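You operate a simulated robot arm through the tools that you are given. There is no shell and no other tool. Be economical: measure what you need, move in short steps, check, and stop when the job is done.

You are at the controls of a simulated two-armed robot. One attempt, no reset.

JOB
Crank the dot side of the silver mandrel up and wax it.
Fine: purple pad, blue tin; pad back where it stood, lid pressed on.

The check looks at the end state, three seconds after you hand in, the way a careful person would. Anything else that was tipped, shoved, dropped, spilled or broken makes it a failure. Lids that push on must go on centred and level and be pressed home; caps that screw on are set level and turned clockwise until they are tight.

ROBOT AND FRAMES
Two 6-joint arms with two-finger parallel grippers on one trunk, on a base that drives. Base frame: it is fixed to the floor where the robot stands at the start and does not move with it; the origin is under the middle of the robot, x ahead of it, y to its left, z up. Lengths are in cm, angles in rad, forces in N, time in s.
The left shoulder is at the start at [6, 18.7, 119.7], the right one opposite. With the tool pointing down near the work surface each hand reaches from about 18 to 62 cm from the robot's upright axis, wherever it stands, measured 20 degrees to its own side. Places, roughly: purple foam pad (7x7x5 cm) [40, -40, 90]; silver mandrel with a red dot (30x5x5 cm) [60, -20, 90]. Payload 1.57 kg a hand.
Tool frame (each hand has its own): the origin (TCP) lies between the finger pads and is the grasp point; the fingertips stand 3 cm ahead of it; z points along the fingers, y is the line along which they close. Largest opening 11 cm; finger width 2.4, thickness 1.2; the body of the gripper, 4.8 by 11.2 cm, starts 7.8 cm behind the TCP.
Orientation is told as [roll, pitch, yaw] about the base's x, y, z axes, in that order, counted from this pose: with the fingers straight down and closing along the base's y, the tool's x points along the base's -x, its y along +y and its z along -z.

CONTROLS
- The arms move only by the tool nudge_tool. It takes "left_commands", "right_commands" or both (then of equal length, played together; a hand with none holds still); each is a list of rows, each an object of numbers (a shift or turn left out is 0, a gripper value left out holds the last): "tx", "ty", "tz": the shift along the base's x, y, z in units of 50 mm (1.0 is 50 mm); "rx", "ry", "rz": the turn, a rotation vector about the base's x, y, z in units of 5 degrees (1.0 is 5 degrees). In form: [{"tx": .., "ty": .., "tz": .., "rx": .., "ry": .., "rz": ..}, ...]. A call has 1 to 20 rows; each row shifts and turns the commanded pose from where the row before left it. "left_fingers" and "right_fingers" are, for a hand that has rows, the finger opening in m, from 0 to 0.11, set as the call begins (left out, the last holds). A call with a number of a shift or a turn outside -1 to 1 is refused whole. Rows are played at 5 a second. More than 5 cm and 0.15 rad between two rows, or a gripper value outside its range, and nothing of the call is played. A pose out of reach is approached as far as the arm can. The call stops where the force on the tool passes 40 N (or 10 N more than at its start, if that is more) or the arm is blocked; 0.2 s more then pass. Each finger travels about 15.3 cm/s and halts on what it meets, pressing with about 33 N; the grip force reading is that of the motor and also rises with nothing between the fingers. The clock runs only during rows and for 0.2 s after the last one: add rows that do not move to give the fingers time. It gives the time, the measured TCP pose, the force on the tool (base axes), the opening and the grip force at its end, in the units of the frame above (readings bear some noise), with the torque about the TCP (base axes, N m) and any sound that the robot's microphone picked up, and new pictures: "pictures" is both (left out), scene, wrist or none (wrist: the cameras of the hands that moved).
- Cameras (640 x 400 px; columns grow to the right, rows downward): "scene" is now at [1.92, -1.06, 173.95]; the picture's right is [-0.17, -0.98, -0.00], its down [-0.79, 0.14, -0.60] and it looks along [0.59, -0.10, -0.80] (base axes); focal length 248 px, centre (320, 200). "left" rides on the left gripper at [7, -1.6, -14.1] in its tool frame; the picture's right is [0.23, 0.97, 0.00], its down [-0.86, 0.20, -0.48] and it looks along [-0.47, 0.11, 0.88] (tool axes); focal length 222 px, centre (320, 200). "right" rides on the right gripper at [7, 1.6, -14.1] in its tool frame; the picture's right is [-0.23, 0.97, 0.00], its down [-0.86, -0.20, -0.48] and it looks along [-0.47, -0.11, 0.88] (tool axes); focal length 222 px, centre (320, 200). There is no depth. A picture from a camera that has moved, and an enlarged one, comes with that camera's place and axes in the base frame and with its lens. The place of the scene camera against the robot may be out by one fixed shift of up to 1.2 cm in any direction.
- lift_body(by): slides the trunk up (or, below 0, down) by that many cm; the arms and the scene camera ride with it, the base frame stays. It gives what a move gives, with no picture.
- steer(legs): drives the robot by 1 to 6 legs, each [ahead, left, turn to the left] in cm, cm and rad, along the robot's own axes; the way and the turn of a leg run together, so that a leg with both is an arc; at most 150 cm and 3.142 rad a leg. The arms and the cameras ride along, it lands a little off, and it stops where it bumps. It gives what a move gives, and a new picture of the scene camera.
- aim_head(pan, tilt): turns the head with the scene camera to pan (to the left, within 1.501 rad either way) and tilt (down, from -0.506 to 1.204), counted from straight ahead of the robot. It gives what a move gives, and a new picture of the scene camera.
- zoom(camera, box): a new picture of the part [left, top, right, bottom] of that camera's present view, enlarged. It takes no simulated time.
- job_done(): hands the job in; it is judged then, once.

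Work in short steps. Places have to be worked out from the pictures, the camera data and where the tool is seen: move nearer, look again, correct. Check each grasp and each placing, and mend what went wrong. You have 120 turns and 260 pictures in all, those below and enlarged ones among them. Open the grippers and draw the arms clear of the work before you hand the job in, unless the task says otherwise; then end with one line.

The tools are called after "Call:" as a command line: name --argument value ..., lists and objects as JSON in quotes. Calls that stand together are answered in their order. nudge_tool: Moves the arms, as the interface text tells. Its arguments: {"type":"object","properties":{"left_commands":{"type":"array"},"left_fingers":{"type":"number"},"right_commands":{"type":"array"},"right_fingers":{"type":"number"},"pictures":{"type":"string","enum":["both","scene","wrist","none"]}},"required":[]} The other tools are called the same way: lift_body (by) slides the trunk up or down; steer (legs) drives the base; aim_head (pan, tilt) turns the head that bears the scene camera; zoom (camera, box) takes an enlarged picture of a part of a camera's view; job_done () hands the job in.

At the start:

```text
time_s: 0.0
left_eef_pos: [40.55, -3.23, 121.04]
left_ee_rot: [0.001, 0.0, -0.001]
left_force: [-0.4, -0.7, 0.3]
left_wrist_torque: [0.02, -0.04, 0.01]
left_width: 11.01
left_grip_force: 0.1
right_eef_pos: [33.02, -38.89, 113.96]
right_ee_rot: [0.0, 0.0, 0.002]
right_force: [-0.1, -0.2, -0.1]
right_wrist_torque: [0.0, -0.05, 0.02]
right_width: 10.98
right_grip_force: 0.0
trunk travel left (down, up): [-82.5, 16.5]
robot x, y, heading: [0.04, 0.02, 0.002]
head pan, tilt: [-0.175, 0.925]
```

scene: 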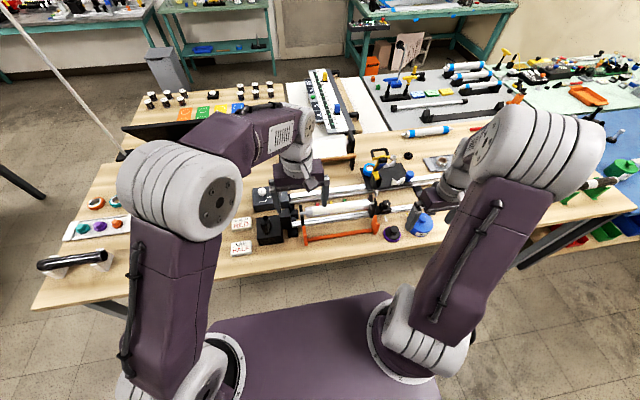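
right: 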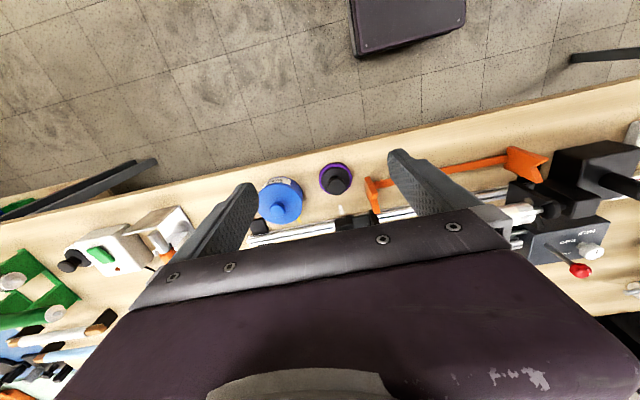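
left: 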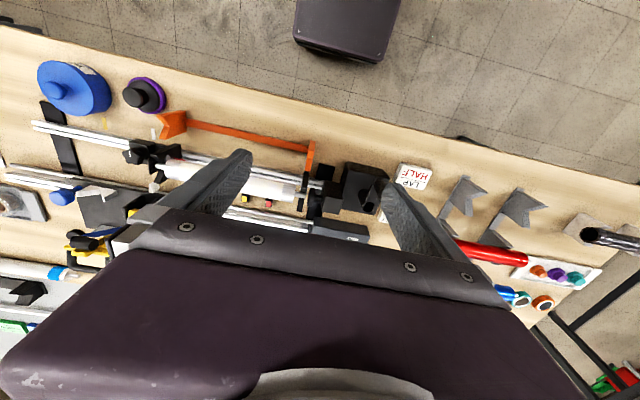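

The work looks like a small lathe with a white/silver mandrel, a purple pad and a blue tin. I'll zoom in to see the details.

Call:
zoom --camera "scene" --box '[220, 130, 460, 280]'

Call:
zoom --camera "left" --box '[0, 40, 440, 290]'

Call:
zoom --camera "right" --box '[200, 120, 640, 300]'

```text
2.67 times, centred on (340, 205) of scene
camera zoom: at [1.92, -1.06, 173.95], right [-0.17, -0.98, 0.0], down [-0.79, 0.14, -0.6], along [0.59, -0.1, -0.8], focal length 662 px, centre (267, 187)
```

zoom: 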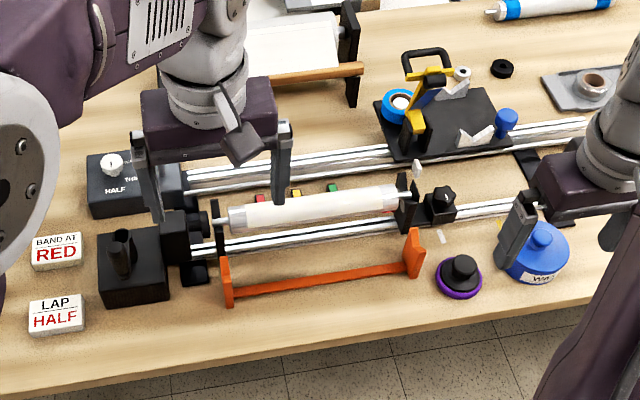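

```text
1.45 times, centred on (220, 165) of left
camera zoom: at [33.57, -4.92, 135.26], right [-0.23, 0.97, 0.0], down [0.86, 0.2, 0.48], along [0.47, 0.11, -0.88], focal length 323 px, centre (466, 251)
```

zoom: 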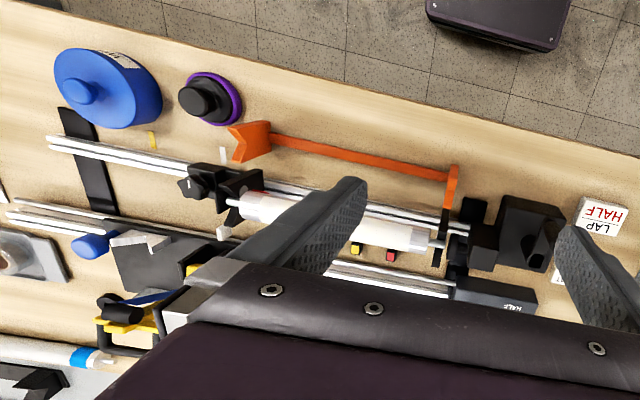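

```text
1.45 times, centred on (420, 210) of right
camera zoom: at [26.01, -37.25, 128.12], right [0.23, 0.97, 0.0], down [0.86, -0.2, 0.48], along [0.47, -0.11, -0.88], focal length 323 px, centre (174, 186)
```

zoom: 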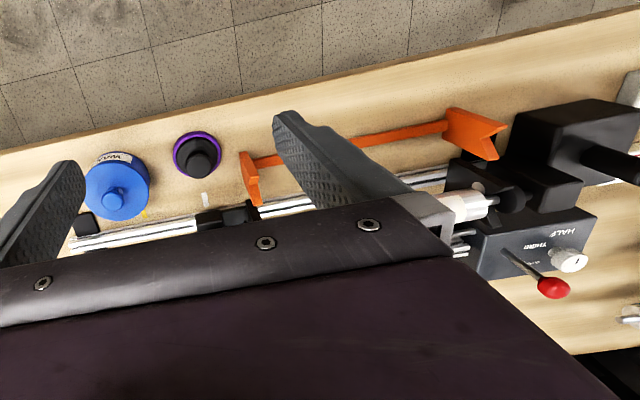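

Left arm blocks the view of the machine. I move the left hand to its left and the right hand back and up, then look again.

Call:
nudge_tool --left_commands '[{"ty": 1, "tz": 0.4}, {"ty": 1, "tz": 0.4}, {"ty": 1}, {"ty": 1}, {"ty": 1}, {"ty": 1, "tx": -0.5}, {"tx": -1}, {"tx": -0.5}]' --right_commands '[{"ty": -0.5, "tz": 0.5}, {"tx": -0.5, "tz": 0.5}, {"tx": -0.5}, {}, {}, {}, {}, {}]' --pictures "both"

```text
refused: row 1 steps farther than a row can; nothing moved
```

The first row was longer than 5 cm; I split it.

Call:
nudge_tool --left_commands '[{"tz": 0.8}, {"ty": 1}, {"ty": 1}, {"ty": 1}, {"ty": 1}, {"ty": 1}, {"ty": 1}, {"tx": -1}, {"tx": -0.5}]' --right_commands '[{"tz": 1}, {"ty": -0.5}, {"tx": -0.5}, {"tx": -0.5}, {}, {}, {}, {}, {}]' --pictures "both"

```text
time_s: 2.0
left_eef_pos: [32.71, 26.66, 125.19]
left_ee_rot: [-0.001, 0.001, -0.002]
left_force: [-0.4, -0.7, -1.0]
left_wrist_torque: [-0.03, -0.01, 0.0]
left_width: 11.01
left_grip_force: 0.0
right_eef_pos: [27.9, -41.42, 118.78]
right_ee_rot: [0.001, -0.001, 0.0]
right_force: [-0.7, 0.8, 0.1]
right_wrist_torque: [0.03, 0.02, 0.02]
right_width: 10.97
right_grip_force: 0.1
trunk travel left (down, up): [-82.5, 16.5]
robot x, y, heading: [-0.0, -0.32, -0.0]
head pan, tilt: [-0.175, 0.925]
camera scene: at [1.71, -1.18, 173.95], right [-0.17, -0.98, 0.0], down [-0.79, 0.14, -0.6], along [0.59, -0.1, -0.8], focal length 248 px, centre (320, 200)
camera right: at [20.83, -39.82, 133.06], right [0.23, 0.97, 0.0], down [0.85, -0.2, 0.48], along [0.47, -0.11, -0.88], focal length 222 px, centre (320, 200)
camera left: at [25.74, 24.98, 139.32], right [-0.23, 0.97, 0.0], down [0.85, 0.2, 0.48], along [0.47, 0.11, -0.88], focal length 222 px, centre (320, 200)
```

scene: 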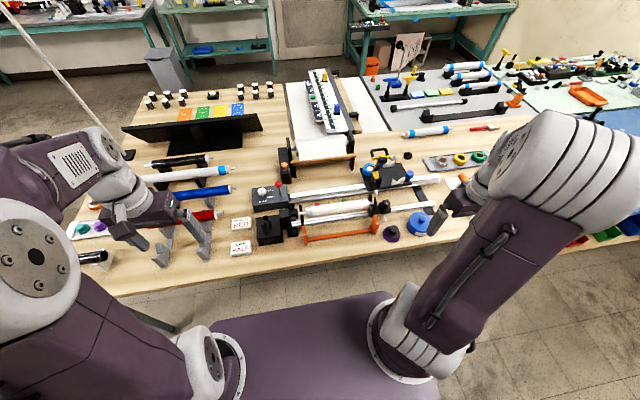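
right: 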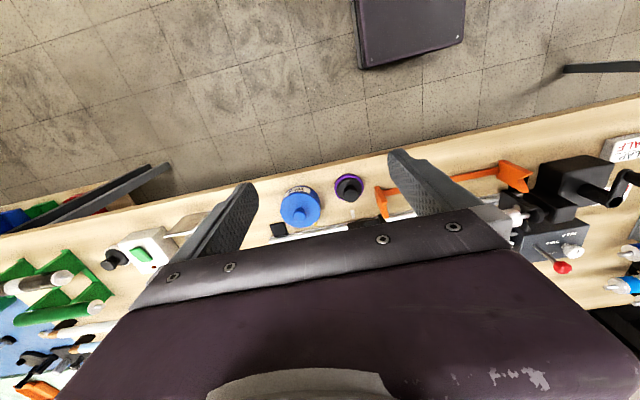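
left: 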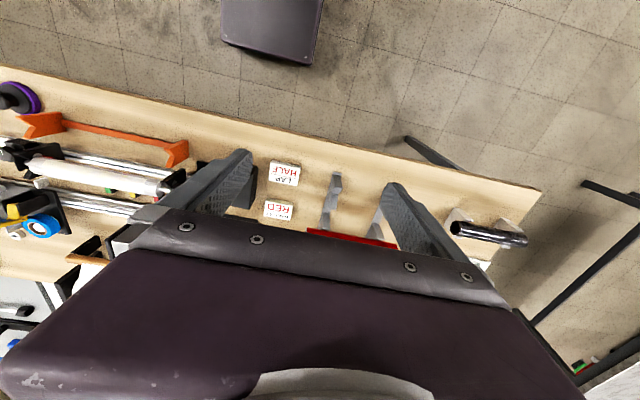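

Clearer now. I zoom on the machine and on the pad/tin.

Call:
zoom --camera "scene" --box '[220, 165, 380, 265]'

Call:
zoom --camera "scene" --box '[340, 140, 500, 240]'

Call:
zoom --camera "right" --box '[260, 140, 640, 290]'

```text
4.00 times, centred on (300, 215) of scene
camera zoom: at [1.71, -1.18, 173.95], right [-0.17, -0.98, 0.0], down [-0.79, 0.14, -0.6], along [0.59, -0.1, -0.8], focal length 992 px, centre (400, 140)
```

zoom: 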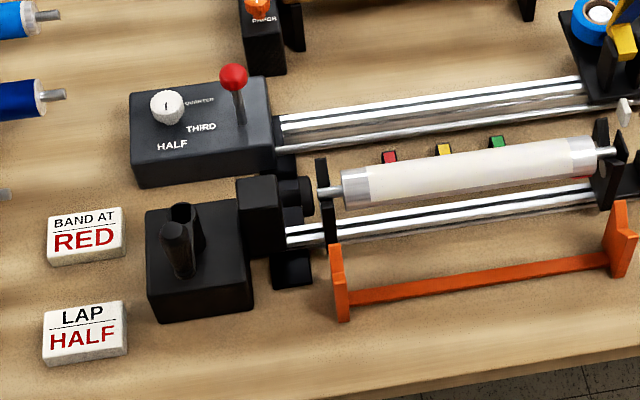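

```text
4.00 times, centred on (420, 190) of scene
camera zoom: at [1.71, -1.18, 173.95], right [-0.17, -0.98, 0.0], down [-0.79, 0.14, -0.6], along [0.59, -0.1, -0.8], focal length 992 px, centre (-80, 240)
```

zoom: 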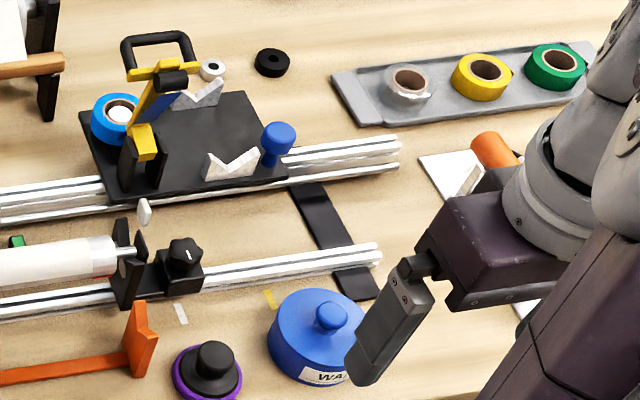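

```text
1.68 times, centred on (450, 215) of right
camera zoom: at [20.83, -39.82, 133.06], right [0.23, 0.97, 0.0], down [0.85, -0.2, 0.48], along [0.47, -0.11, -0.88], focal length 374 px, centre (101, 175)
```

zoom: 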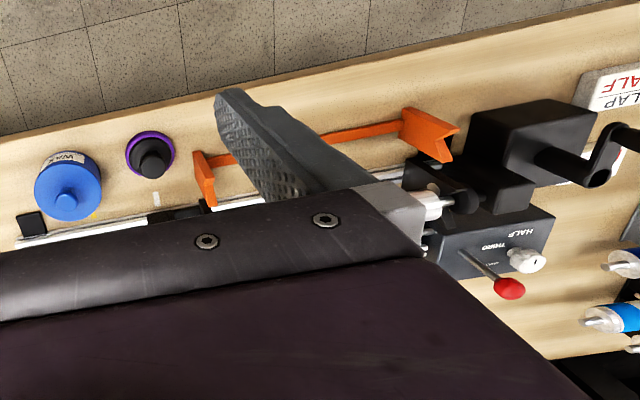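

The mandrel seems to lie along y at x≈53.5, from y≈-4 to -30, with the crank on the left end of the headstock. I bring both hands forward, high up, so that the wrist cameras look straight down on crank, mandrel and tin.

Call:
nudge_tool --left_commands '[{"tx": 1}, {"tx": 1}, {"tx": 1}, {"tx": 1}, {"tx": 0.8}, {"ty": -1}, {"ty": -1}, {}]' --right_commands '[{"tx": 1}, {"tx": 1}, {"tx": 1}, {"tx": 1}, {"tx": 0.8}, {"ty": 1}, {"ty": 0.4}, {}]' --pictures "wrist"

```text
time_s: 3.8
left_eef_pos: [55.88, 16.76, 124.68]
left_ee_rot: [-0.001, 0.001, 0.0]
left_force: [0.5, 0.3, -0.1]
left_wrist_torque: [0.0, 0.05, -0.02]
left_width: 11.0
left_grip_force: 0.1
left hand out of reach, approached as far as the arm can: row 5
right_eef_pos: [52.4, -34.24, 118.72]
right_ee_rot: [0.0, 0.002, 0.0]
right_force: [-0.2, 0.2, -1.0]
right_wrist_torque: [0.0, 0.0, -0.01]
right_width: 11.01
right_grip_force: 0.0
trunk travel left (down, up): [-82.5, 16.5]
robot x, y, heading: [-0.36, -0.73, -0.0]
head pan, tilt: [-0.175, 0.925]
camera right: at [45.31, -32.74, 132.97], right [0.23, 0.97, 0.0], down [0.86, -0.2, 0.48], along [0.46, -0.11, -0.88], focal length 222 px, centre (320, 200)
camera left: at [48.96, 15.0, 138.96], right [-0.23, 0.97, 0.0], down [0.86, 0.2, 0.48], along [0.46, 0.11, -0.88], focal length 222 px, centre (320, 200)
```

right: 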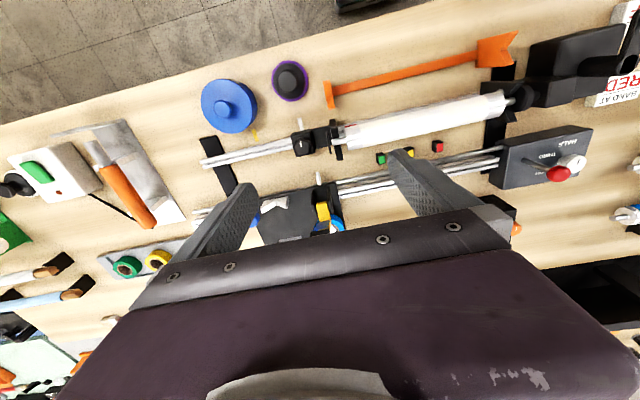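
left: 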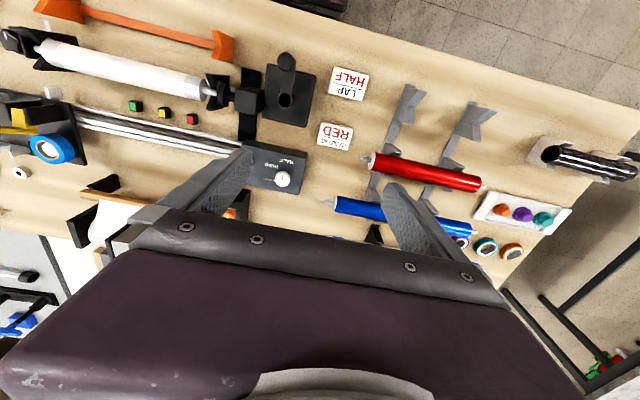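

Good views. I zoom both to look for the red dot and the crank's shape.

Call:
zoom --camera "right" --box '[280, 20, 640, 200]'

Call:
zoom --camera "left" --box '[0, 0, 320, 200]'

Call:
zoom --camera "right" --box '[180, 40, 380, 180]'

```text
1.78 times, centred on (460, 110) of right
camera zoom: at [45.31, -32.74, 132.97], right [0.23, 0.97, 0.0], down [0.86, -0.2, 0.48], along [0.46, -0.11, -0.88], focal length 395 px, centre (71, 360)
```

zoom: 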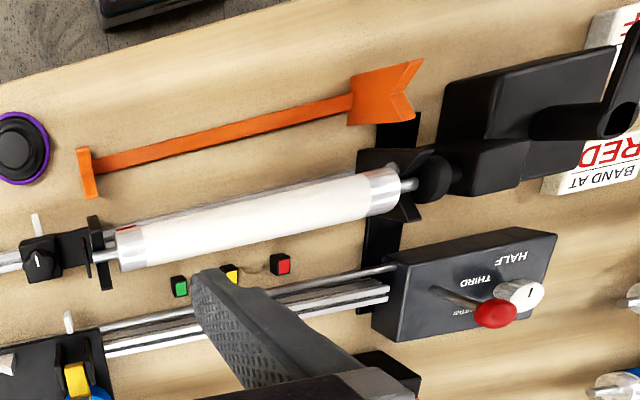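

```text
2.00 times, centred on (160, 100) of left
camera zoom: at [48.96, 15.0, 138.96], right [-0.23, 0.97, 0.0], down [0.86, 0.2, 0.48], along [0.46, 0.11, -0.88], focal length 444 px, centre (640, 400)
```

zoom: 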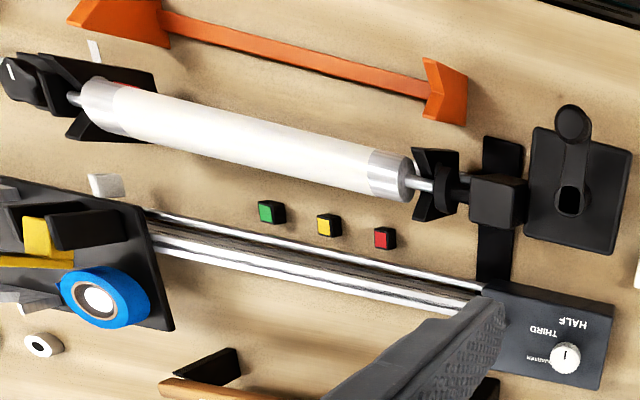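

```text
2.86 times, centred on (280, 110) of right
camera zoom: at [45.31, -32.74, 132.97], right [0.23, 0.97, 0.0], down [0.86, -0.2, 0.48], along [0.46, -0.11, -0.88], focal length 635 px, centre (434, 457)
```

zoom: 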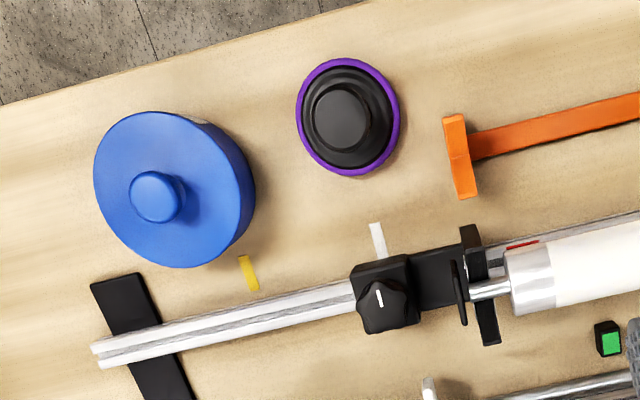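

The dot is a red mark on the robot-facing (-x) edge of the mandrel, near the tailstock end (y≈-29). The crank has a vertical shaft at about (53.2, 9.9), arm at z≈96, and an upright knob at about (47.6, 9.8) with its top near z≈101.5. I move the left hand above the knob and check alignment.

Call:
nudge_tool --left_commands '[{"tx": -0.8, "ty": -0.5}, {"tx": -0.85, "ty": -0.5}, {"ty": -0.4, "tz": -0.8}, {"tz": -0.9}, {"tz": -0.7}, {}]' --left_fingers 0.07 --pictures "both"

```text
time_s: 5.2
left_eef_pos: [47.43, 9.68, 112.69]
left_ee_rot: [0.001, 0.0, 0.0]
left_force: [0.3, 0.2, -0.1]
left_wrist_torque: [0.02, 0.02, 0.04]
left_width: 7.02
left_grip_force: 0.0
right_eef_pos: [52.15, -34.34, 118.94]
right_ee_rot: [0.0, 0.001, 0.0]
right_force: [-1.1, -0.2, -0.9]
right_wrist_torque: [-0.01, 0.0, 0.0]
right_width: 10.99
right_grip_force: 0.0
trunk travel left (down, up): [-82.5, 16.5]
robot x, y, heading: [-0.36, 0.14, -0.0]
head pan, tilt: [-0.175, 0.925]
camera scene: at [1.96, -1.04, 173.95], right [-0.17, -0.98, 0.0], down [-0.79, 0.14, -0.6], along [0.59, -0.1, -0.8], focal length 248 px, centre (320, 200)
camera left: at [40.45, 8.07, 126.92], right [-0.23, 0.97, 0.0], down [0.86, 0.2, 0.48], along [0.47, 0.11, -0.88], focal length 222 px, centre (320, 200)
```

scene: 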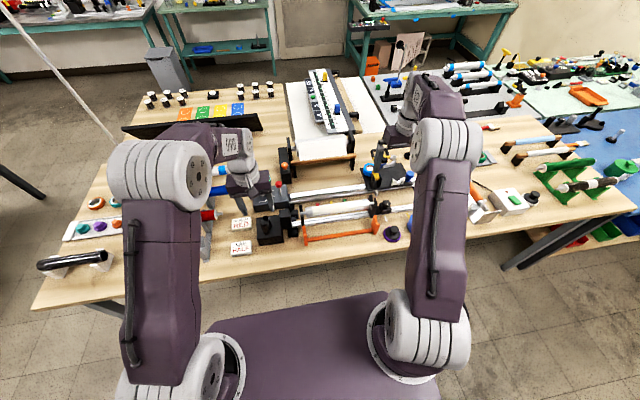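
left: 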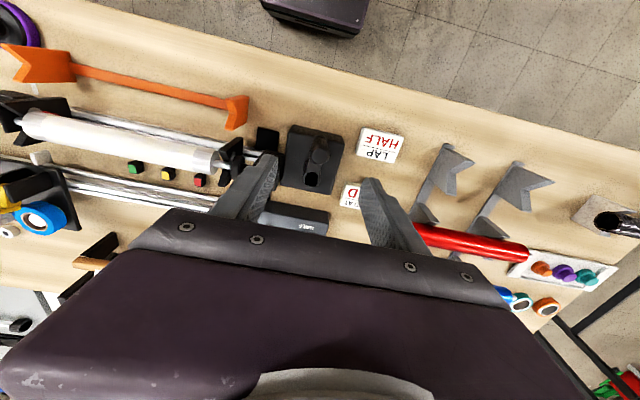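

Call:
zoom --camera "left" --box '[220, 100, 420, 220]'

Call:
zoom --camera "scene" --box '[220, 160, 420, 260]'

```text
3.20 times, centred on (320, 160) of left
camera zoom: at [40.45, 8.07, 126.92], right [-0.23, 0.97, 0.0], down [0.86, 0.2, 0.48], along [0.47, 0.11, -0.88], focal length 711 px, centre (320, 328)
```

zoom: 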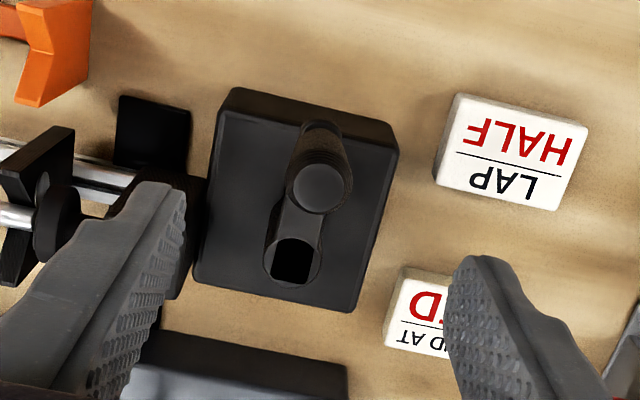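

```text
3.20 times, centred on (320, 210) of scene
camera zoom: at [1.96, -1.04, 173.95], right [-0.17, -0.98, 0.0], down [-0.79, 0.14, -0.6], along [0.59, -0.1, -0.8], focal length 794 px, centre (320, 168)
```

zoom: 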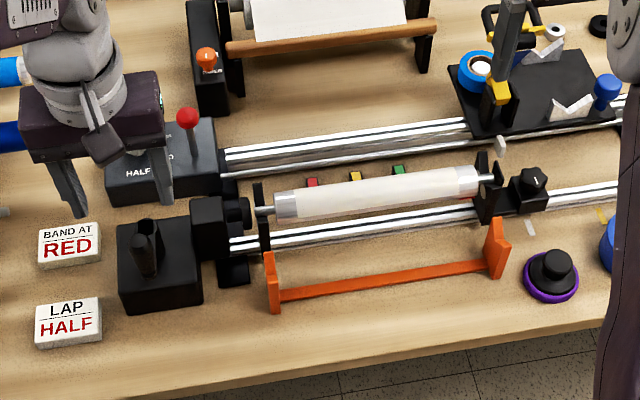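

The knob's top is at about (47.8, 9.9, 102.5), straight under the left TCP. I go down to z≈101 in two parts and close on it.

Call:
nudge_tool --left_commands '[{"tx": 0.07, "ty": 0.05, "tz": -0.9}, {"tz": -0.8}, {"tz": -0.6}, {}]' --pictures "both"

```text
time_s: 6.2
left_eef_pos: [47.65, 9.96, 101.26]
left_ee_rot: [0.0, -0.002, 0.0]
left_force: [-0.9, -0.6, 0.6]
left_wrist_torque: [0.05, 0.0, -0.01]
left_width: 6.99
left_grip_force: 0.1
right_eef_pos: [52.09, -34.29, 118.91]
right_ee_rot: [-0.001, 0.002, 0.0]
right_force: [1.0, 0.0, 0.3]
right_wrist_torque: [-0.02, 0.03, 0.0]
right_width: 11.01
right_grip_force: 0.0
trunk travel left (down, up): [-82.5, 16.5]
robot x, y, heading: [0.26, -0.02, 0.0]
head pan, tilt: [-0.175, 0.925]
camera scene: at [1.92, -1.05, 173.95], right [-0.17, -0.98, 0.0], down [-0.79, 0.14, -0.6], along [0.59, -0.1, -0.8], focal length 248 px, centre (320, 200)
camera left: at [40.68, 8.35, 115.48], right [-0.23, 0.97, 0.0], down [0.85, 0.2, 0.48], along [0.47, 0.11, -0.88], focal length 222 px, centre (320, 200)
```

scene: 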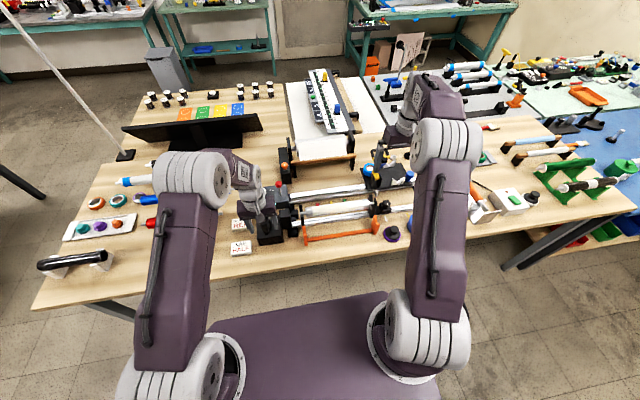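
left: 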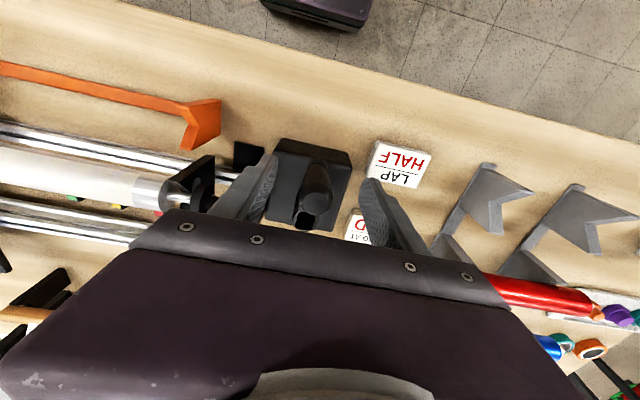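

Knob top computes to (48.0, 9.8, 102.5). I shift +0.4 cm in x, lower 0.7 cm and close on it.

Call:
nudge_tool --left_commands '[{"tx": 0.08, "ty": -0.02, "tz": -0.14}, {}]' --pictures "none"

Call:
nudge_tool --left_commands '[{}, {}, {}]' --left_fingers 0.015 --pictures "wrist"

```text
time_s: 6.8
left_eef_pos: [48.05, 9.78, 100.7]
left_ee_rot: [-0.001, 0.0, 0.0]
left_force: [-0.2, 0.3, 1.3]
left_wrist_torque: [0.01, -0.01, -0.01]
left_width: 6.98
left_grip_force: 0.1
right_eef_pos: [52.07, -34.26, 118.89]
right_ee_rot: [0.001, 0.001, 0.0]
right_force: [-0.4, 0.7, -0.4]
right_wrist_torque: [0.0, -0.01, -0.03]
right_width: 10.99
right_grip_force: 0.1
trunk travel left (down, up): [-82.5, 16.5]
robot x, y, heading: [0.32, -0.21, -0.0]
head pan, tilt: [-0.175, 0.925]
```

```text
time_s: 7.6
left_eef_pos: [47.99, 9.83, 100.69]
left_ee_rot: [0.0, 0.002, 0.002]
left_force: [-0.2, -0.1, 0.0]
left_wrist_torque: [0.02, 0.0, 0.0]
left_width: 2.19
left_grip_force: 34.8
right_eef_pos: [51.97, -34.3, 118.88]
right_ee_rot: [-0.002, 0.0, 0.001]
right_force: [0.8, 0.2, 0.0]
right_wrist_torque: [-0.01, -0.02, -0.02]
right_width: 10.98
right_grip_force: 0.0
trunk travel left (down, up): [-82.5, 16.5]
robot x, y, heading: [-0.02, 0.09, 0.002]
head pan, tilt: [-0.175, 0.925]
camera left: at [41.08, 8.19, 114.85], right [-0.23, 0.97, 0.0], down [0.86, 0.2, 0.48], along [0.47, 0.11, -0.88], focal length 222 px, centre (320, 200)
```

left: 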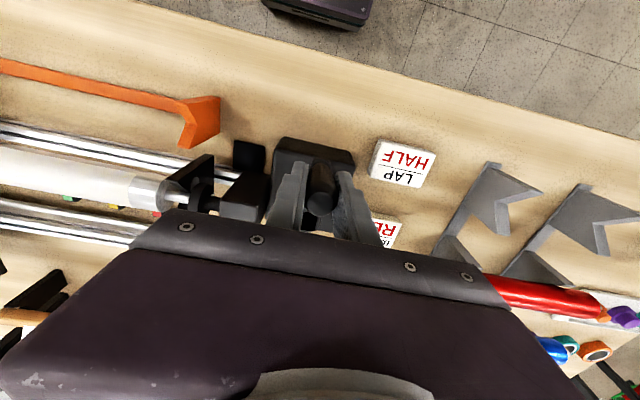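

The knob is held (2.2 cm). The shaft is at about (53.1, 9.85), so the radius is ≈5.1 cm. As a trial I turn it 20° counter-clockwise and watch the dot.

Call:
nudge_tool --left_commands '[{"tx": 0.004, "ty": -0.089, "rz": 1}, {"tx": 0.012, "ty": -0.088, "rz": 1}, {"tx": 0.019, "ty": -0.087, "rz": 1}, {"tx": 0.027, "ty": -0.085, "rz": 1}, {}]' --pictures "none"

Call:
zoom --camera "right" --box '[280, 40, 640, 200]'

```text
time_s: 8.8
left_eef_pos: [48.25, 8.05, 100.67]
left_ee_rot: [0.0, 0.002, 0.349]
left_force: [-4.8, -1.7, -8.7]
left_wrist_torque: [0.09, -0.09, 0.01]
left_width: 2.19
left_grip_force: 34.8
right_eef_pos: [52.11, -34.29, 118.97]
right_ee_rot: [-0.001, -0.001, 0.0]
right_force: [-0.9, -0.9, 0.5]
right_wrist_torque: [0.0, 0.03, 0.03]
right_width: 10.98
right_grip_force: 0.0
trunk travel left (down, up): [-82.5, 16.5]
robot x, y, heading: [-0.19, -0.17, 0.004]
head pan, tilt: [-0.175, 0.925]
```

```text
1.78 times, centred on (460, 120) of right
camera zoom: at [45.04, -32.79, 133.07], right [0.23, 0.97, 0.0], down [0.86, -0.2, 0.48], along [0.47, -0.11, -0.88], focal length 395 px, centre (71, 342)
```

zoom: 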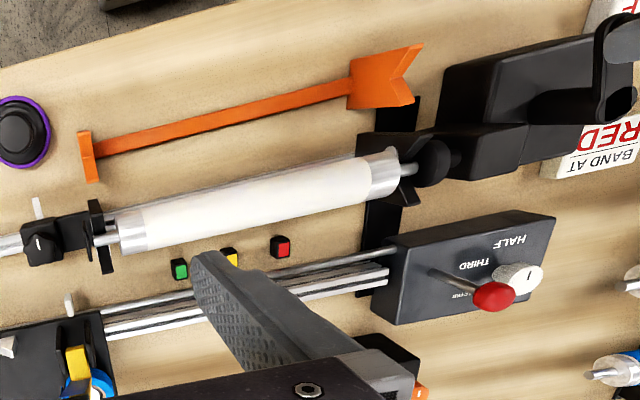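

The red mark went out of sight, so this direction is wrong. I turn back and on clockwise to -20° past the start, then look.

Call:
nudge_tool --left_commands '[{"tx": -0.027, "ty": 0.085, "rz": -1}, {"tx": -0.019, "ty": 0.087, "rz": -1}, {"tx": -0.012, "ty": 0.088, "rz": -1}, {"tx": -0.004, "ty": 0.089, "rz": -1}, {"tx": 0.004, "ty": 0.089, "rz": -1}, {"tx": 0.012, "ty": 0.088, "rz": -1}, {"tx": 0.019, "ty": 0.087, "rz": -1}, {"tx": 0.027, "ty": 0.085, "rz": -1}, {}]' --pictures "none"

Call:
zoom --camera "right" --box '[280, 40, 640, 200]'

```text
time_s: 10.8
left_eef_pos: [48.38, 11.7, 100.69]
left_ee_rot: [-0.001, 0.002, -0.35]
left_force: [-9.2, 3.9, -15.7]
left_wrist_torque: [0.06, 0.19, -0.01]
left_width: 2.18
left_grip_force: 35.2
right_eef_pos: [52.04, -34.21, 118.9]
right_ee_rot: [-0.001, -0.001, -0.002]
right_force: [0.3, 0.6, -0.4]
right_wrist_torque: [0.0, -0.01, 0.0]
right_width: 11.03
right_grip_force: 0.1
trunk travel left (down, up): [-82.5, 16.5]
robot x, y, heading: [-0.15, -0.16, -0.003]
head pan, tilt: [-0.175, 0.925]
```

```text
1.78 times, centred on (460, 120) of right
camera zoom: at [45.05, -32.63, 133.11], right [0.23, 0.97, 0.0], down [0.86, -0.2, 0.48], along [0.47, -0.11, -0.88], focal length 395 px, centre (71, 342)
```

zoom: 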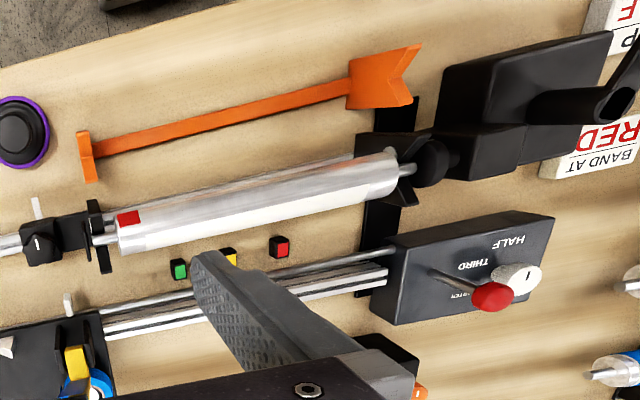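

Right direction: the bare silver dot side is coming up, now about 60° from the top. I continue 40° clockwise, easing the path a little outward and down since the readings show that load.

Call:
nudge_tool --left_commands '[{"tx": 0.007, "ty": 0.094, "tz": -0.02, "rz": -1}, {"tx": 0.042, "ty": 0.0805, "rz": -1}, {"tx": 0.049, "ty": 0.0765, "rz": -1}, {"tx": 0.055, "ty": 0.072, "rz": -1}, {"tx": 0.061, "ty": 0.067, "rz": -1}, {"tx": 0.067, "ty": 0.061, "rz": -1}, {"tx": 0.072, "ty": 0.055, "rz": -1}, {"tx": 0.0765, "ty": 0.049, "rz": -1}, {}]' --pictures "none"

Call:
zoom --camera "right" --box '[280, 40, 640, 200]'

```text
time_s: 12.8
left_eef_pos: [50.5, 14.4, 100.63]
left_ee_rot: [0.0, 0.0, -1.049]
left_force: [1.1, -0.9, 1.2]
left_wrist_torque: [-0.1, -0.02, -0.02]
left_width: 2.17
left_grip_force: 34.4
right_eef_pos: [51.97, -34.3, 118.9]
right_ee_rot: [0.0, -0.001, 0.0]
right_force: [-0.2, 0.6, -0.3]
right_wrist_torque: [-0.04, -0.03, -0.03]
right_width: 11.01
right_grip_force: 0.0
trunk travel left (down, up): [-82.5, 16.5]
robot x, y, heading: [-0.12, -0.15, 0.001]
head pan, tilt: [-0.175, 0.925]
```

```text
1.78 times, centred on (460, 120) of right
camera zoom: at [45.05, -32.79, 133.08], right [0.23, 0.97, 0.0], down [0.86, -0.2, 0.48], along [0.47, -0.11, -0.88], focal length 395 px, centre (71, 342)
```

zoom: 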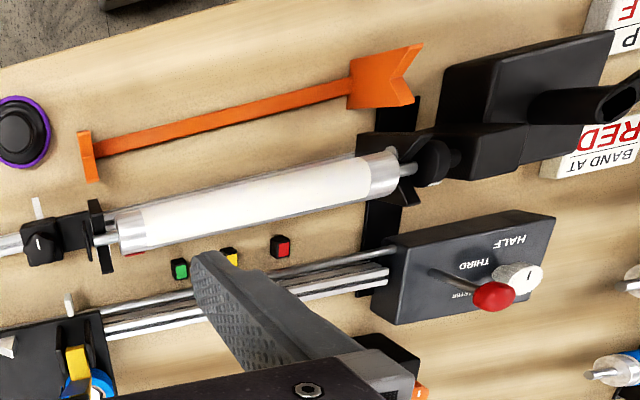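

It is geared up (about 3:1): the dot overshot to the far edge. I turn back 20° and look.

Call:
nudge_tool --left_commands '[{"tx": -0.0765, "ty": -0.049, "rz": 1}, {"tx": -0.072, "ty": -0.055, "rz": 1}, {"tx": -0.067, "ty": -0.061, "rz": 1}, {"tx": -0.061, "ty": -0.067, "rz": 1}, {}]' --pictures "none"

Call:
zoom --camera "right" --box '[320, 80, 520, 190]'

Call:
zoom --camera "scene" --box '[270, 170, 430, 260]'

```text
time_s: 14.0
left_eef_pos: [49.13, 13.08, 100.66]
left_ee_rot: [0.001, -0.001, -0.697]
left_force: [3.7, -3.4, 10.1]
left_wrist_torque: [0.01, 0.02, 0.0]
left_width: 2.19
left_grip_force: 34.6
right_eef_pos: [51.98, -34.37, 118.87]
right_ee_rot: [0.0, 0.0, 0.0]
right_force: [-0.1, -0.2, -0.1]
right_wrist_torque: [-0.03, 0.01, -0.01]
right_width: 11.0
right_grip_force: 0.0
trunk travel left (down, up): [-82.5, 16.5]
robot x, y, heading: [-0.0, -0.29, -0.005]
head pan, tilt: [-0.175, 0.925]
```

```text
3.20 times, centred on (420, 135) of right
camera zoom: at [45.0, -32.85, 133.08], right [0.23, 0.97, 0.0], down [0.85, -0.2, 0.48], along [0.47, -0.11, -0.88], focal length 711 px, centre (0, 408)
```

zoom: 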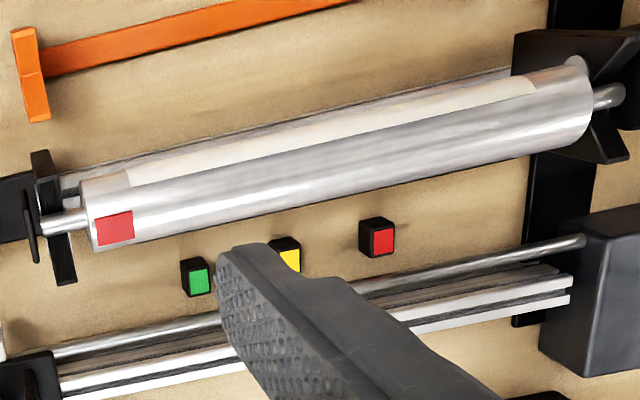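

```text
4.00 times, centred on (350, 215) of scene
camera zoom: at [1.87, -1.17, 173.96], right [-0.17, -0.98, 0.0], down [-0.79, 0.14, -0.6], along [0.59, -0.1, -0.8], focal length 992 px, centre (200, 140)
```

zoom: 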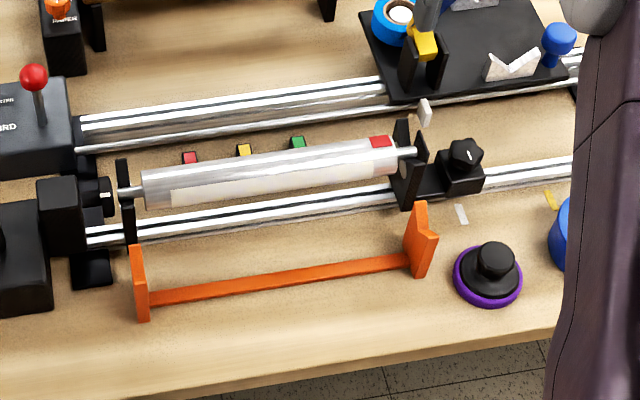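

By both views the dot is about 12° past the top toward +x. With ~3:1 gearing I turn the crank back 4°.

Call:
nudge_tool --left_commands '[{"tx": -0.045, "ty": -0.057, "tz": 0.01, "rz": 0.8}, {}]' --pictures "none"

Call:
zoom --camera "right" --box '[320, 80, 520, 190]'

Call:
zoom --camera "scene" --box '[330, 180, 410, 230]'

```text
time_s: 14.6
left_eef_pos: [48.91, 12.92, 100.56]
left_ee_rot: [-0.001, 0.0, -0.628]
left_force: [4.2, -1.8, 6.5]
left_wrist_torque: [-0.19, -0.32, -0.01]
left_width: 2.2
left_grip_force: 34.1
right_eef_pos: [51.93, -34.36, 118.82]
right_ee_rot: [-0.001, -0.002, 0.0]
right_force: [0.6, -0.5, 0.2]
right_wrist_torque: [-0.01, 0.03, 0.01]
right_width: 11.0
right_grip_force: 0.1
trunk travel left (down, up): [-82.5, 16.5]
robot x, y, heading: [0.22, -0.02, -0.002]
head pan, tilt: [-0.175, 0.925]
```

```text
3.20 times, centred on (420, 135) of right
camera zoom: at [45.06, -32.84, 133.05], right [0.23, 0.97, 0.0], down [0.86, -0.2, 0.48], along [0.47, -0.11, -0.88], focal length 711 px, centre (0, 408)
```

zoom: 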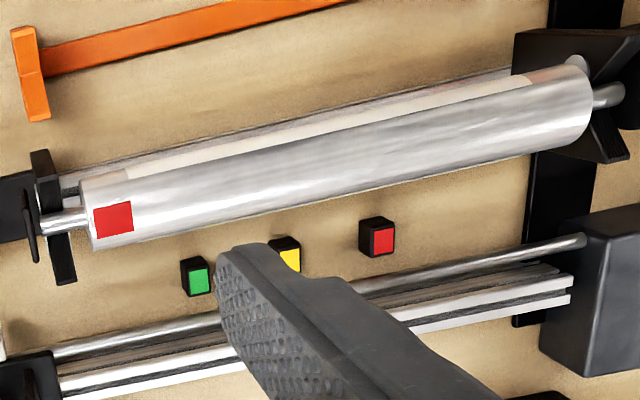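

```text
8.00 times, centred on (370, 205) of scene
camera zoom: at [1.94, -1.15, 173.95], right [-0.17, -0.98, 0.0], down [-0.79, 0.14, -0.6], along [0.59, -0.1, -0.8], focal length 1984 px, centre (-80, 160)
```

zoom: 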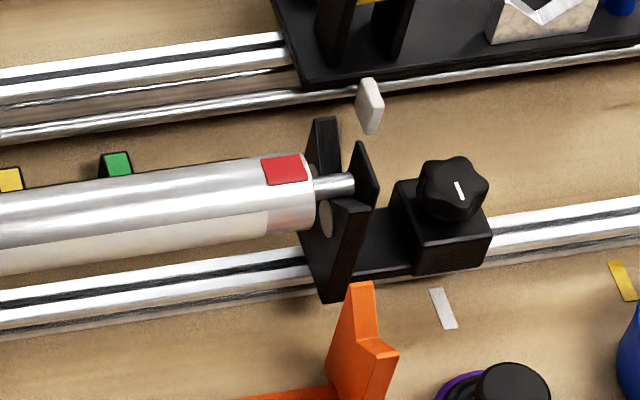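

The dot is now within a few degrees of straight up. I open the left fingers, lift off the crank, and check it stays.

Call:
nudge_tool --left_commands '[{}, {}, {"tz": 0.6}, {"tz": 1}, {"tz": 1}, {"tz": 0.8}, {}]' --left_fingers 0.06 --pictures "none"

Call:
zoom --camera "right" --box '[320, 80, 520, 190]'

Call:
zoom --camera "scene" --box '[330, 180, 410, 230]'

```text
time_s: 16.2
left_eef_pos: [48.85, 12.9, 117.56]
left_ee_rot: [-0.002, -0.001, -0.629]
left_force: [0.4, -0.3, 0.4]
left_wrist_torque: [0.0, 0.03, 0.0]
left_width: 6.01
left_grip_force: 0.1
right_eef_pos: [52.08, -34.32, 118.83]
right_ee_rot: [0.0, 0.0, -0.001]
right_force: [0.7, 0.2, 1.0]
right_wrist_torque: [0.0, -0.01, 0.01]
right_width: 11.01
right_grip_force: 0.0
trunk travel left (down, up): [-82.5, 16.5]
robot x, y, heading: [0.38, -0.11, -0.001]
head pan, tilt: [-0.175, 0.925]
```

```text
3.20 times, centred on (420, 135) of right
camera zoom: at [45.07, -32.76, 133.07], right [0.23, 0.97, 0.0], down [0.86, -0.2, 0.48], along [0.47, -0.11, -0.88], focal length 711 px, centre (0, 408)
```

zoom: 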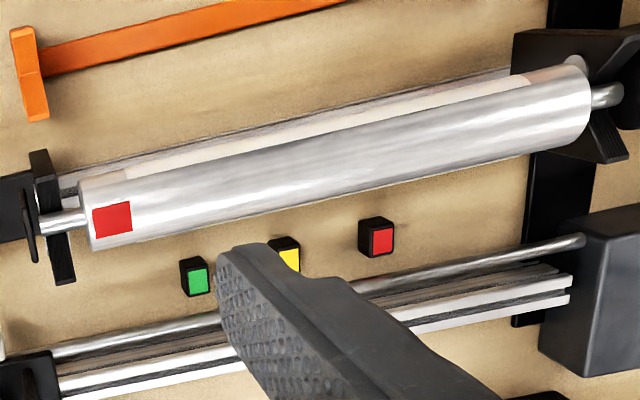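

```text
8.00 times, centred on (370, 205) of scene
camera zoom: at [1.96, -1.04, 173.95], right [-0.17, -0.98, 0.0], down [-0.79, 0.14, -0.6], along [0.59, -0.1, -0.8], focal length 1984 px, centre (-80, 160)
```

zoom: 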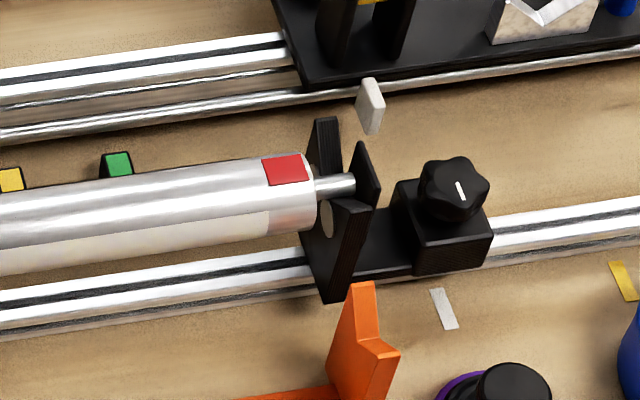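

The dot stays up with the crank released. I park the left arm to its side and bring the right hand above the wax tin's knob, estimated at (45.5, -50, 91).

Call:
nudge_tool --left_commands '[{"ty": 0.9}, {"ty": 0.9}, {"tx": -0.9}, {"tx": -0.9}, {}, {}, {}]' --right_commands '[{"ty": -0.9}, {"ty": -0.9}, {"ty": -0.9, "tx": -0.3}, {"ty": -0.46, "tx": -0.8}, {"tx": -0.22, "tz": -0.8}, {"tz": -0.9}, {"tz": -0.5}]' --right_fingers 0.07 --pictures "both"

```text
time_s: 17.8
left_eef_pos: [39.76, 21.84, 117.62]
left_ee_rot: [-0.004, 0.0, -0.628]
left_force: [0.9, 0.4, -0.6]
left_wrist_torque: [0.03, -0.03, 0.02]
left_width: 5.98
left_grip_force: 0.0
right_eef_pos: [49.31, -50.45, 108.77]
right_ee_rot: [0.003, 0.001, 0.0]
right_force: [-0.1, -0.6, 0.6]
right_wrist_torque: [0.01, -0.01, -0.01]
right_width: 7.04
right_grip_force: 0.2
right hand out of reach, approached as far as the arm can: row 3, 4, 5, 6
trunk travel left (down, up): [-82.5, 16.5]
robot x, y, heading: [-0.08, -0.26, 0.005]
head pan, tilt: [-0.175, 0.925]
camera scene: at [1.72, -1.07, 173.96], right [-0.17, -0.98, 0.0], down [-0.79, 0.14, -0.6], along [0.59, -0.1, -0.8], focal length 248 px, centre (320, 200)
camera right: at [42.22, -48.87, 122.95], right [0.23, 0.97, 0.0], down [0.86, -0.2, 0.48], along [0.47, -0.11, -0.88], focal length 222 px, centre (320, 200)
camera left: at [33.15, 24.58, 131.87], right [0.39, 0.92, 0.0], down [0.81, -0.34, 0.48], along [0.44, -0.19, -0.88], focal length 222 px, centre (320, 200)
```

scene: 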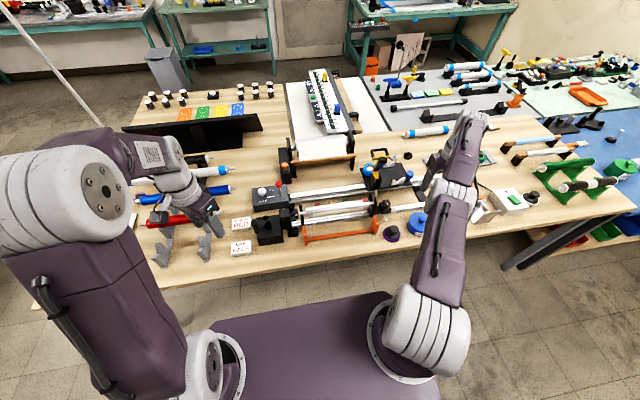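
right: 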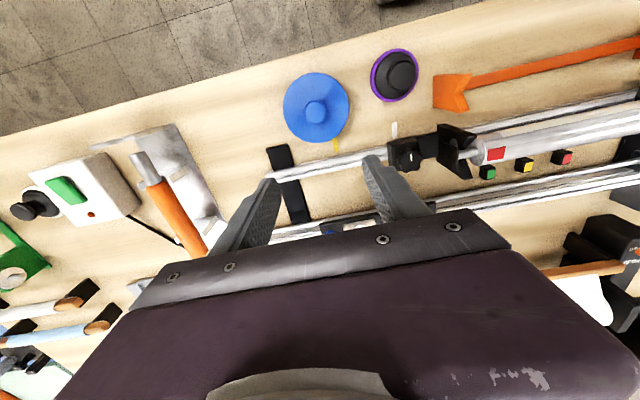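
left: 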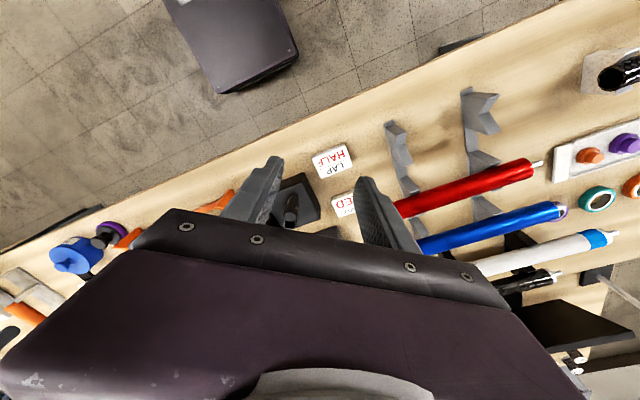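

The robot reaches there, just barely. From two views the tin's knob top is at (45.6, -50.2, 91.3) and the pad's knob top at (44.1, -38.2, 89). I move over the tin and partway down.

Call:
nudge_tool --right_commands '[{"tx": -0.74, "ty": 0.05}, {"tz": -0.7}, {"tz": -0.7}, {}]' --pictures "wrist"

```text
time_s: 18.8
left_eef_pos: [39.76, 21.88, 117.66]
left_ee_rot: [0.0, 0.001, -0.628]
left_force: [0.6, 0.1, -1.0]
left_wrist_torque: [0.01, -0.01, -0.01]
left_width: 6.02
left_grip_force: 0.0
right_eef_pos: [48.98, -50.81, 101.79]
right_ee_rot: [0.001, 0.0, -0.001]
right_force: [0.5, -0.1, -0.3]
right_wrist_torque: [0.01, 0.02, -0.03]
right_width: 7.0
right_grip_force: 0.1
right hand out of reach, approached as far as the arm can: row 1
trunk travel left (down, up): [-82.5, 16.5]
robot x, y, heading: [-0.11, 0.23, -0.001]
head pan, tilt: [-0.175, 0.925]
camera right: at [41.96, -49.33, 115.92], right [0.23, 0.97, 0.0], down [0.86, -0.2, 0.48], along [0.47, -0.11, -0.88], focal length 222 px, centre (320, 200)
```

right: 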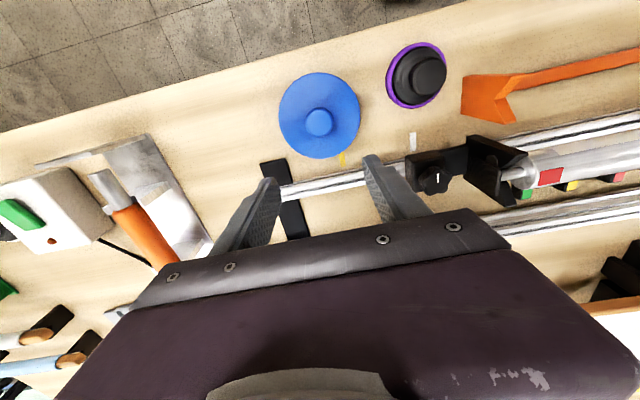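

The x move was clipped (perhaps a joint limit); I retry it in small steps at this lower height.

Call:
nudge_tool --right_commands '[{"tx": -0.3}, {"tx": -0.3}, {}]' --pictures "none"

```text
time_s: 19.6
left_eef_pos: [39.84, 21.85, 117.65]
left_ee_rot: [0.0, -0.001, -0.628]
left_force: [0.3, 0.1, -0.1]
left_wrist_torque: [0.0, 0.01, -0.02]
left_width: 5.99
left_grip_force: 0.1
right_eef_pos: [47.82, -52.24, 101.53]
right_ee_rot: [0.003, 0.003, 0.002]
right_force: [-0.4, 0.1, -0.3]
right_wrist_torque: [0.02, -0.02, 0.0]
right_width: 7.01
right_grip_force: 0.0
right hand out of reach, approached as far as the arm can: row 1, 2
trunk travel left (down, up): [-82.5, 16.5]
robot x, y, heading: [0.23, 0.16, -0.003]
head pan, tilt: [-0.175, 0.925]
```

It slid sideways along a circle around the shoulder instead of inward, as if locked near full stretch. I try an inward step (toward +y) to get off that limit.

Call:
nudge_tool --right_commands '[{"ty": 0.6}, {"ty": 0.6, "tx": -0.2}, {}]' --pictures "none"

```text
time_s: 20.4
left_eef_pos: [39.77, 21.78, 117.61]
left_ee_rot: [-0.001, 0.001, -0.627]
left_force: [-0.2, 0.8, 0.5]
left_wrist_torque: [0.03, -0.03, 0.01]
left_width: 6.02
left_grip_force: 0.1
right_eef_pos: [50.35, -48.8, 101.32]
right_ee_rot: [0.001, 0.0, 0.0]
right_force: [-0.5, -0.3, 0.5]
right_wrist_torque: [-0.02, -0.01, 0.06]
right_width: 6.99
right_grip_force: 0.1
right hand out of reach, approached as far as the arm can: row 1, 2
trunk travel left (down, up): [-82.5, 16.5]
robot x, y, heading: [-0.23, 0.13, 0.0]
head pan, tilt: [-0.175, 0.925]
```

Still sliding on a ~53.6 cm circle around the shoulder. I try full-size radial inward steps combined with a rise.

Call:
nudge_tool --right_commands '[{"tx": -0.66, "ty": 0.45, "tz": 0.55}, {"tx": -0.66, "ty": 0.45, "tz": 0.55}, {}]' --pictures "none"

```text
time_s: 21.2
left_eef_pos: [39.81, 21.84, 117.56]
left_ee_rot: [0.0, 0.001, -0.628]
left_force: [-0.1, -0.9, 0.5]
left_wrist_torque: [-0.03, 0.01, -0.02]
left_width: 6.0
left_grip_force: 0.1
right_eef_pos: [50.54, -48.82, 106.49]
right_ee_rot: [0.0, 0.003, 0.0]
right_force: [0.7, 0.0, -0.7]
right_wrist_torque: [-0.02, 0.02, -0.01]
right_width: 7.0
right_grip_force: 0.1
right hand out of reach, approached as far as the arm can: row 1, 2
trunk travel left (down, up): [-82.5, 16.5]
robot x, y, heading: [-0.31, -0.13, -0.002]
head pan, tilt: [-0.175, 0.925]
```

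Height responds but radius does not, so it sits at the stretched singularity. I tip the fingers outward 15° about the TCP (which pulls the wrist in) and then try moving inward.

Call:
nudge_tool --right_commands '[{"rx": -0.56, "ry": -0.83}, {"rx": -0.56, "ry": -0.83}, {"rx": -0.56, "ry": -0.83}, {"tx": -0.4, "ty": 0.27}, {"tx": -0.4, "ty": 0.27}, {"tx": -0.4, "ty": 0.27}, {}]' --pictures "none"

```text
time_s: 22.8
left_eef_pos: [39.82, 21.78, 117.53]
left_ee_rot: [-0.001, 0.0, -0.628]
left_force: [-0.6, 0.6, -0.1]
left_wrist_torque: [0.02, 0.0, 0.04]
left_width: 5.99
left_grip_force: 0.1
right_eef_pos: [55.77, -52.54, 106.71]
right_ee_rot: [-0.149, -0.216, 0.015]
right_force: [0.0, 0.5, 0.3]
right_wrist_torque: [-0.02, -0.03, 0.02]
right_width: 7.02
right_grip_force: 0.0
right hand out of reach, approached as far as the arm can: row 1, 2, 3, 4, 5, 6
trunk travel left (down, up): [-82.5, 16.5]
robot x, y, heading: [0.04, -0.05, 0.0]
head pan, tilt: [-0.175, 0.925]
```

The wrist itself is stuck at that radius. I undo the tip and give a longer string of full inward steps to see whether the solver lets go.

Call:
nudge_tool --right_commands '[{"rx": 0.56, "ry": 0.83, "tz": 0.3}, {"rx": 0.56, "ry": 0.83, "tz": 0.3}, {"rx": 0.56, "ry": 0.83, "tz": 0.3}, {"tx": -0.8, "ty": 0.55}, {"tx": -0.8, "ty": 0.55}, {"tx": -0.8, "ty": 0.55}, {"tx": -0.8, "ty": 0.55}, {}]' --pictures "scene"

```text
time_s: 24.6
left_eef_pos: [39.81, 21.88, 117.56]
left_ee_rot: [0.0, -0.002, -0.629]
left_force: [0.1, 0.8, 0.4]
left_wrist_torque: [-0.01, -0.01, -0.03]
left_width: 6.0
left_grip_force: 0.1
right_eef_pos: [50.48, -48.7, 109.44]
right_ee_rot: [0.0, 0.0, -0.001]
right_force: [0.0, -1.0, 0.9]
right_wrist_torque: [0.03, 0.0, -0.01]
right_width: 7.01
right_grip_force: 0.1
right hand out of reach, approached as far as the arm can: row 1, 2, 3, 4, 5, 6, 7
trunk travel left (down, up): [-82.5, 16.5]
robot x, y, heading: [0.04, 0.03, 0.003]
head pan, tilt: [-0.175, 0.925]
camera scene: at [1.93, -1.05, 173.95], right [-0.17, -0.98, 0.0], down [-0.79, 0.14, -0.6], along [0.59, -0.1, -0.8], focal length 248 px, centre (320, 200)
```

scene: 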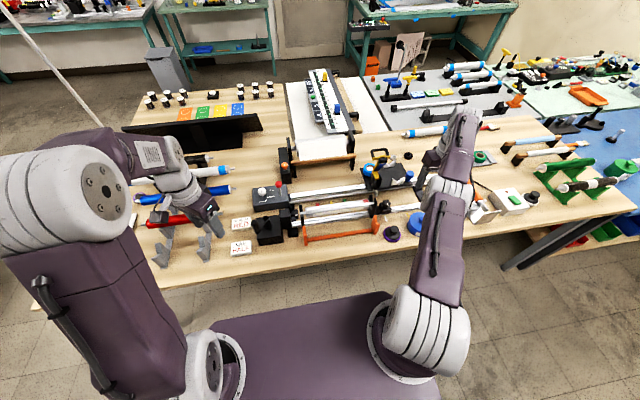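

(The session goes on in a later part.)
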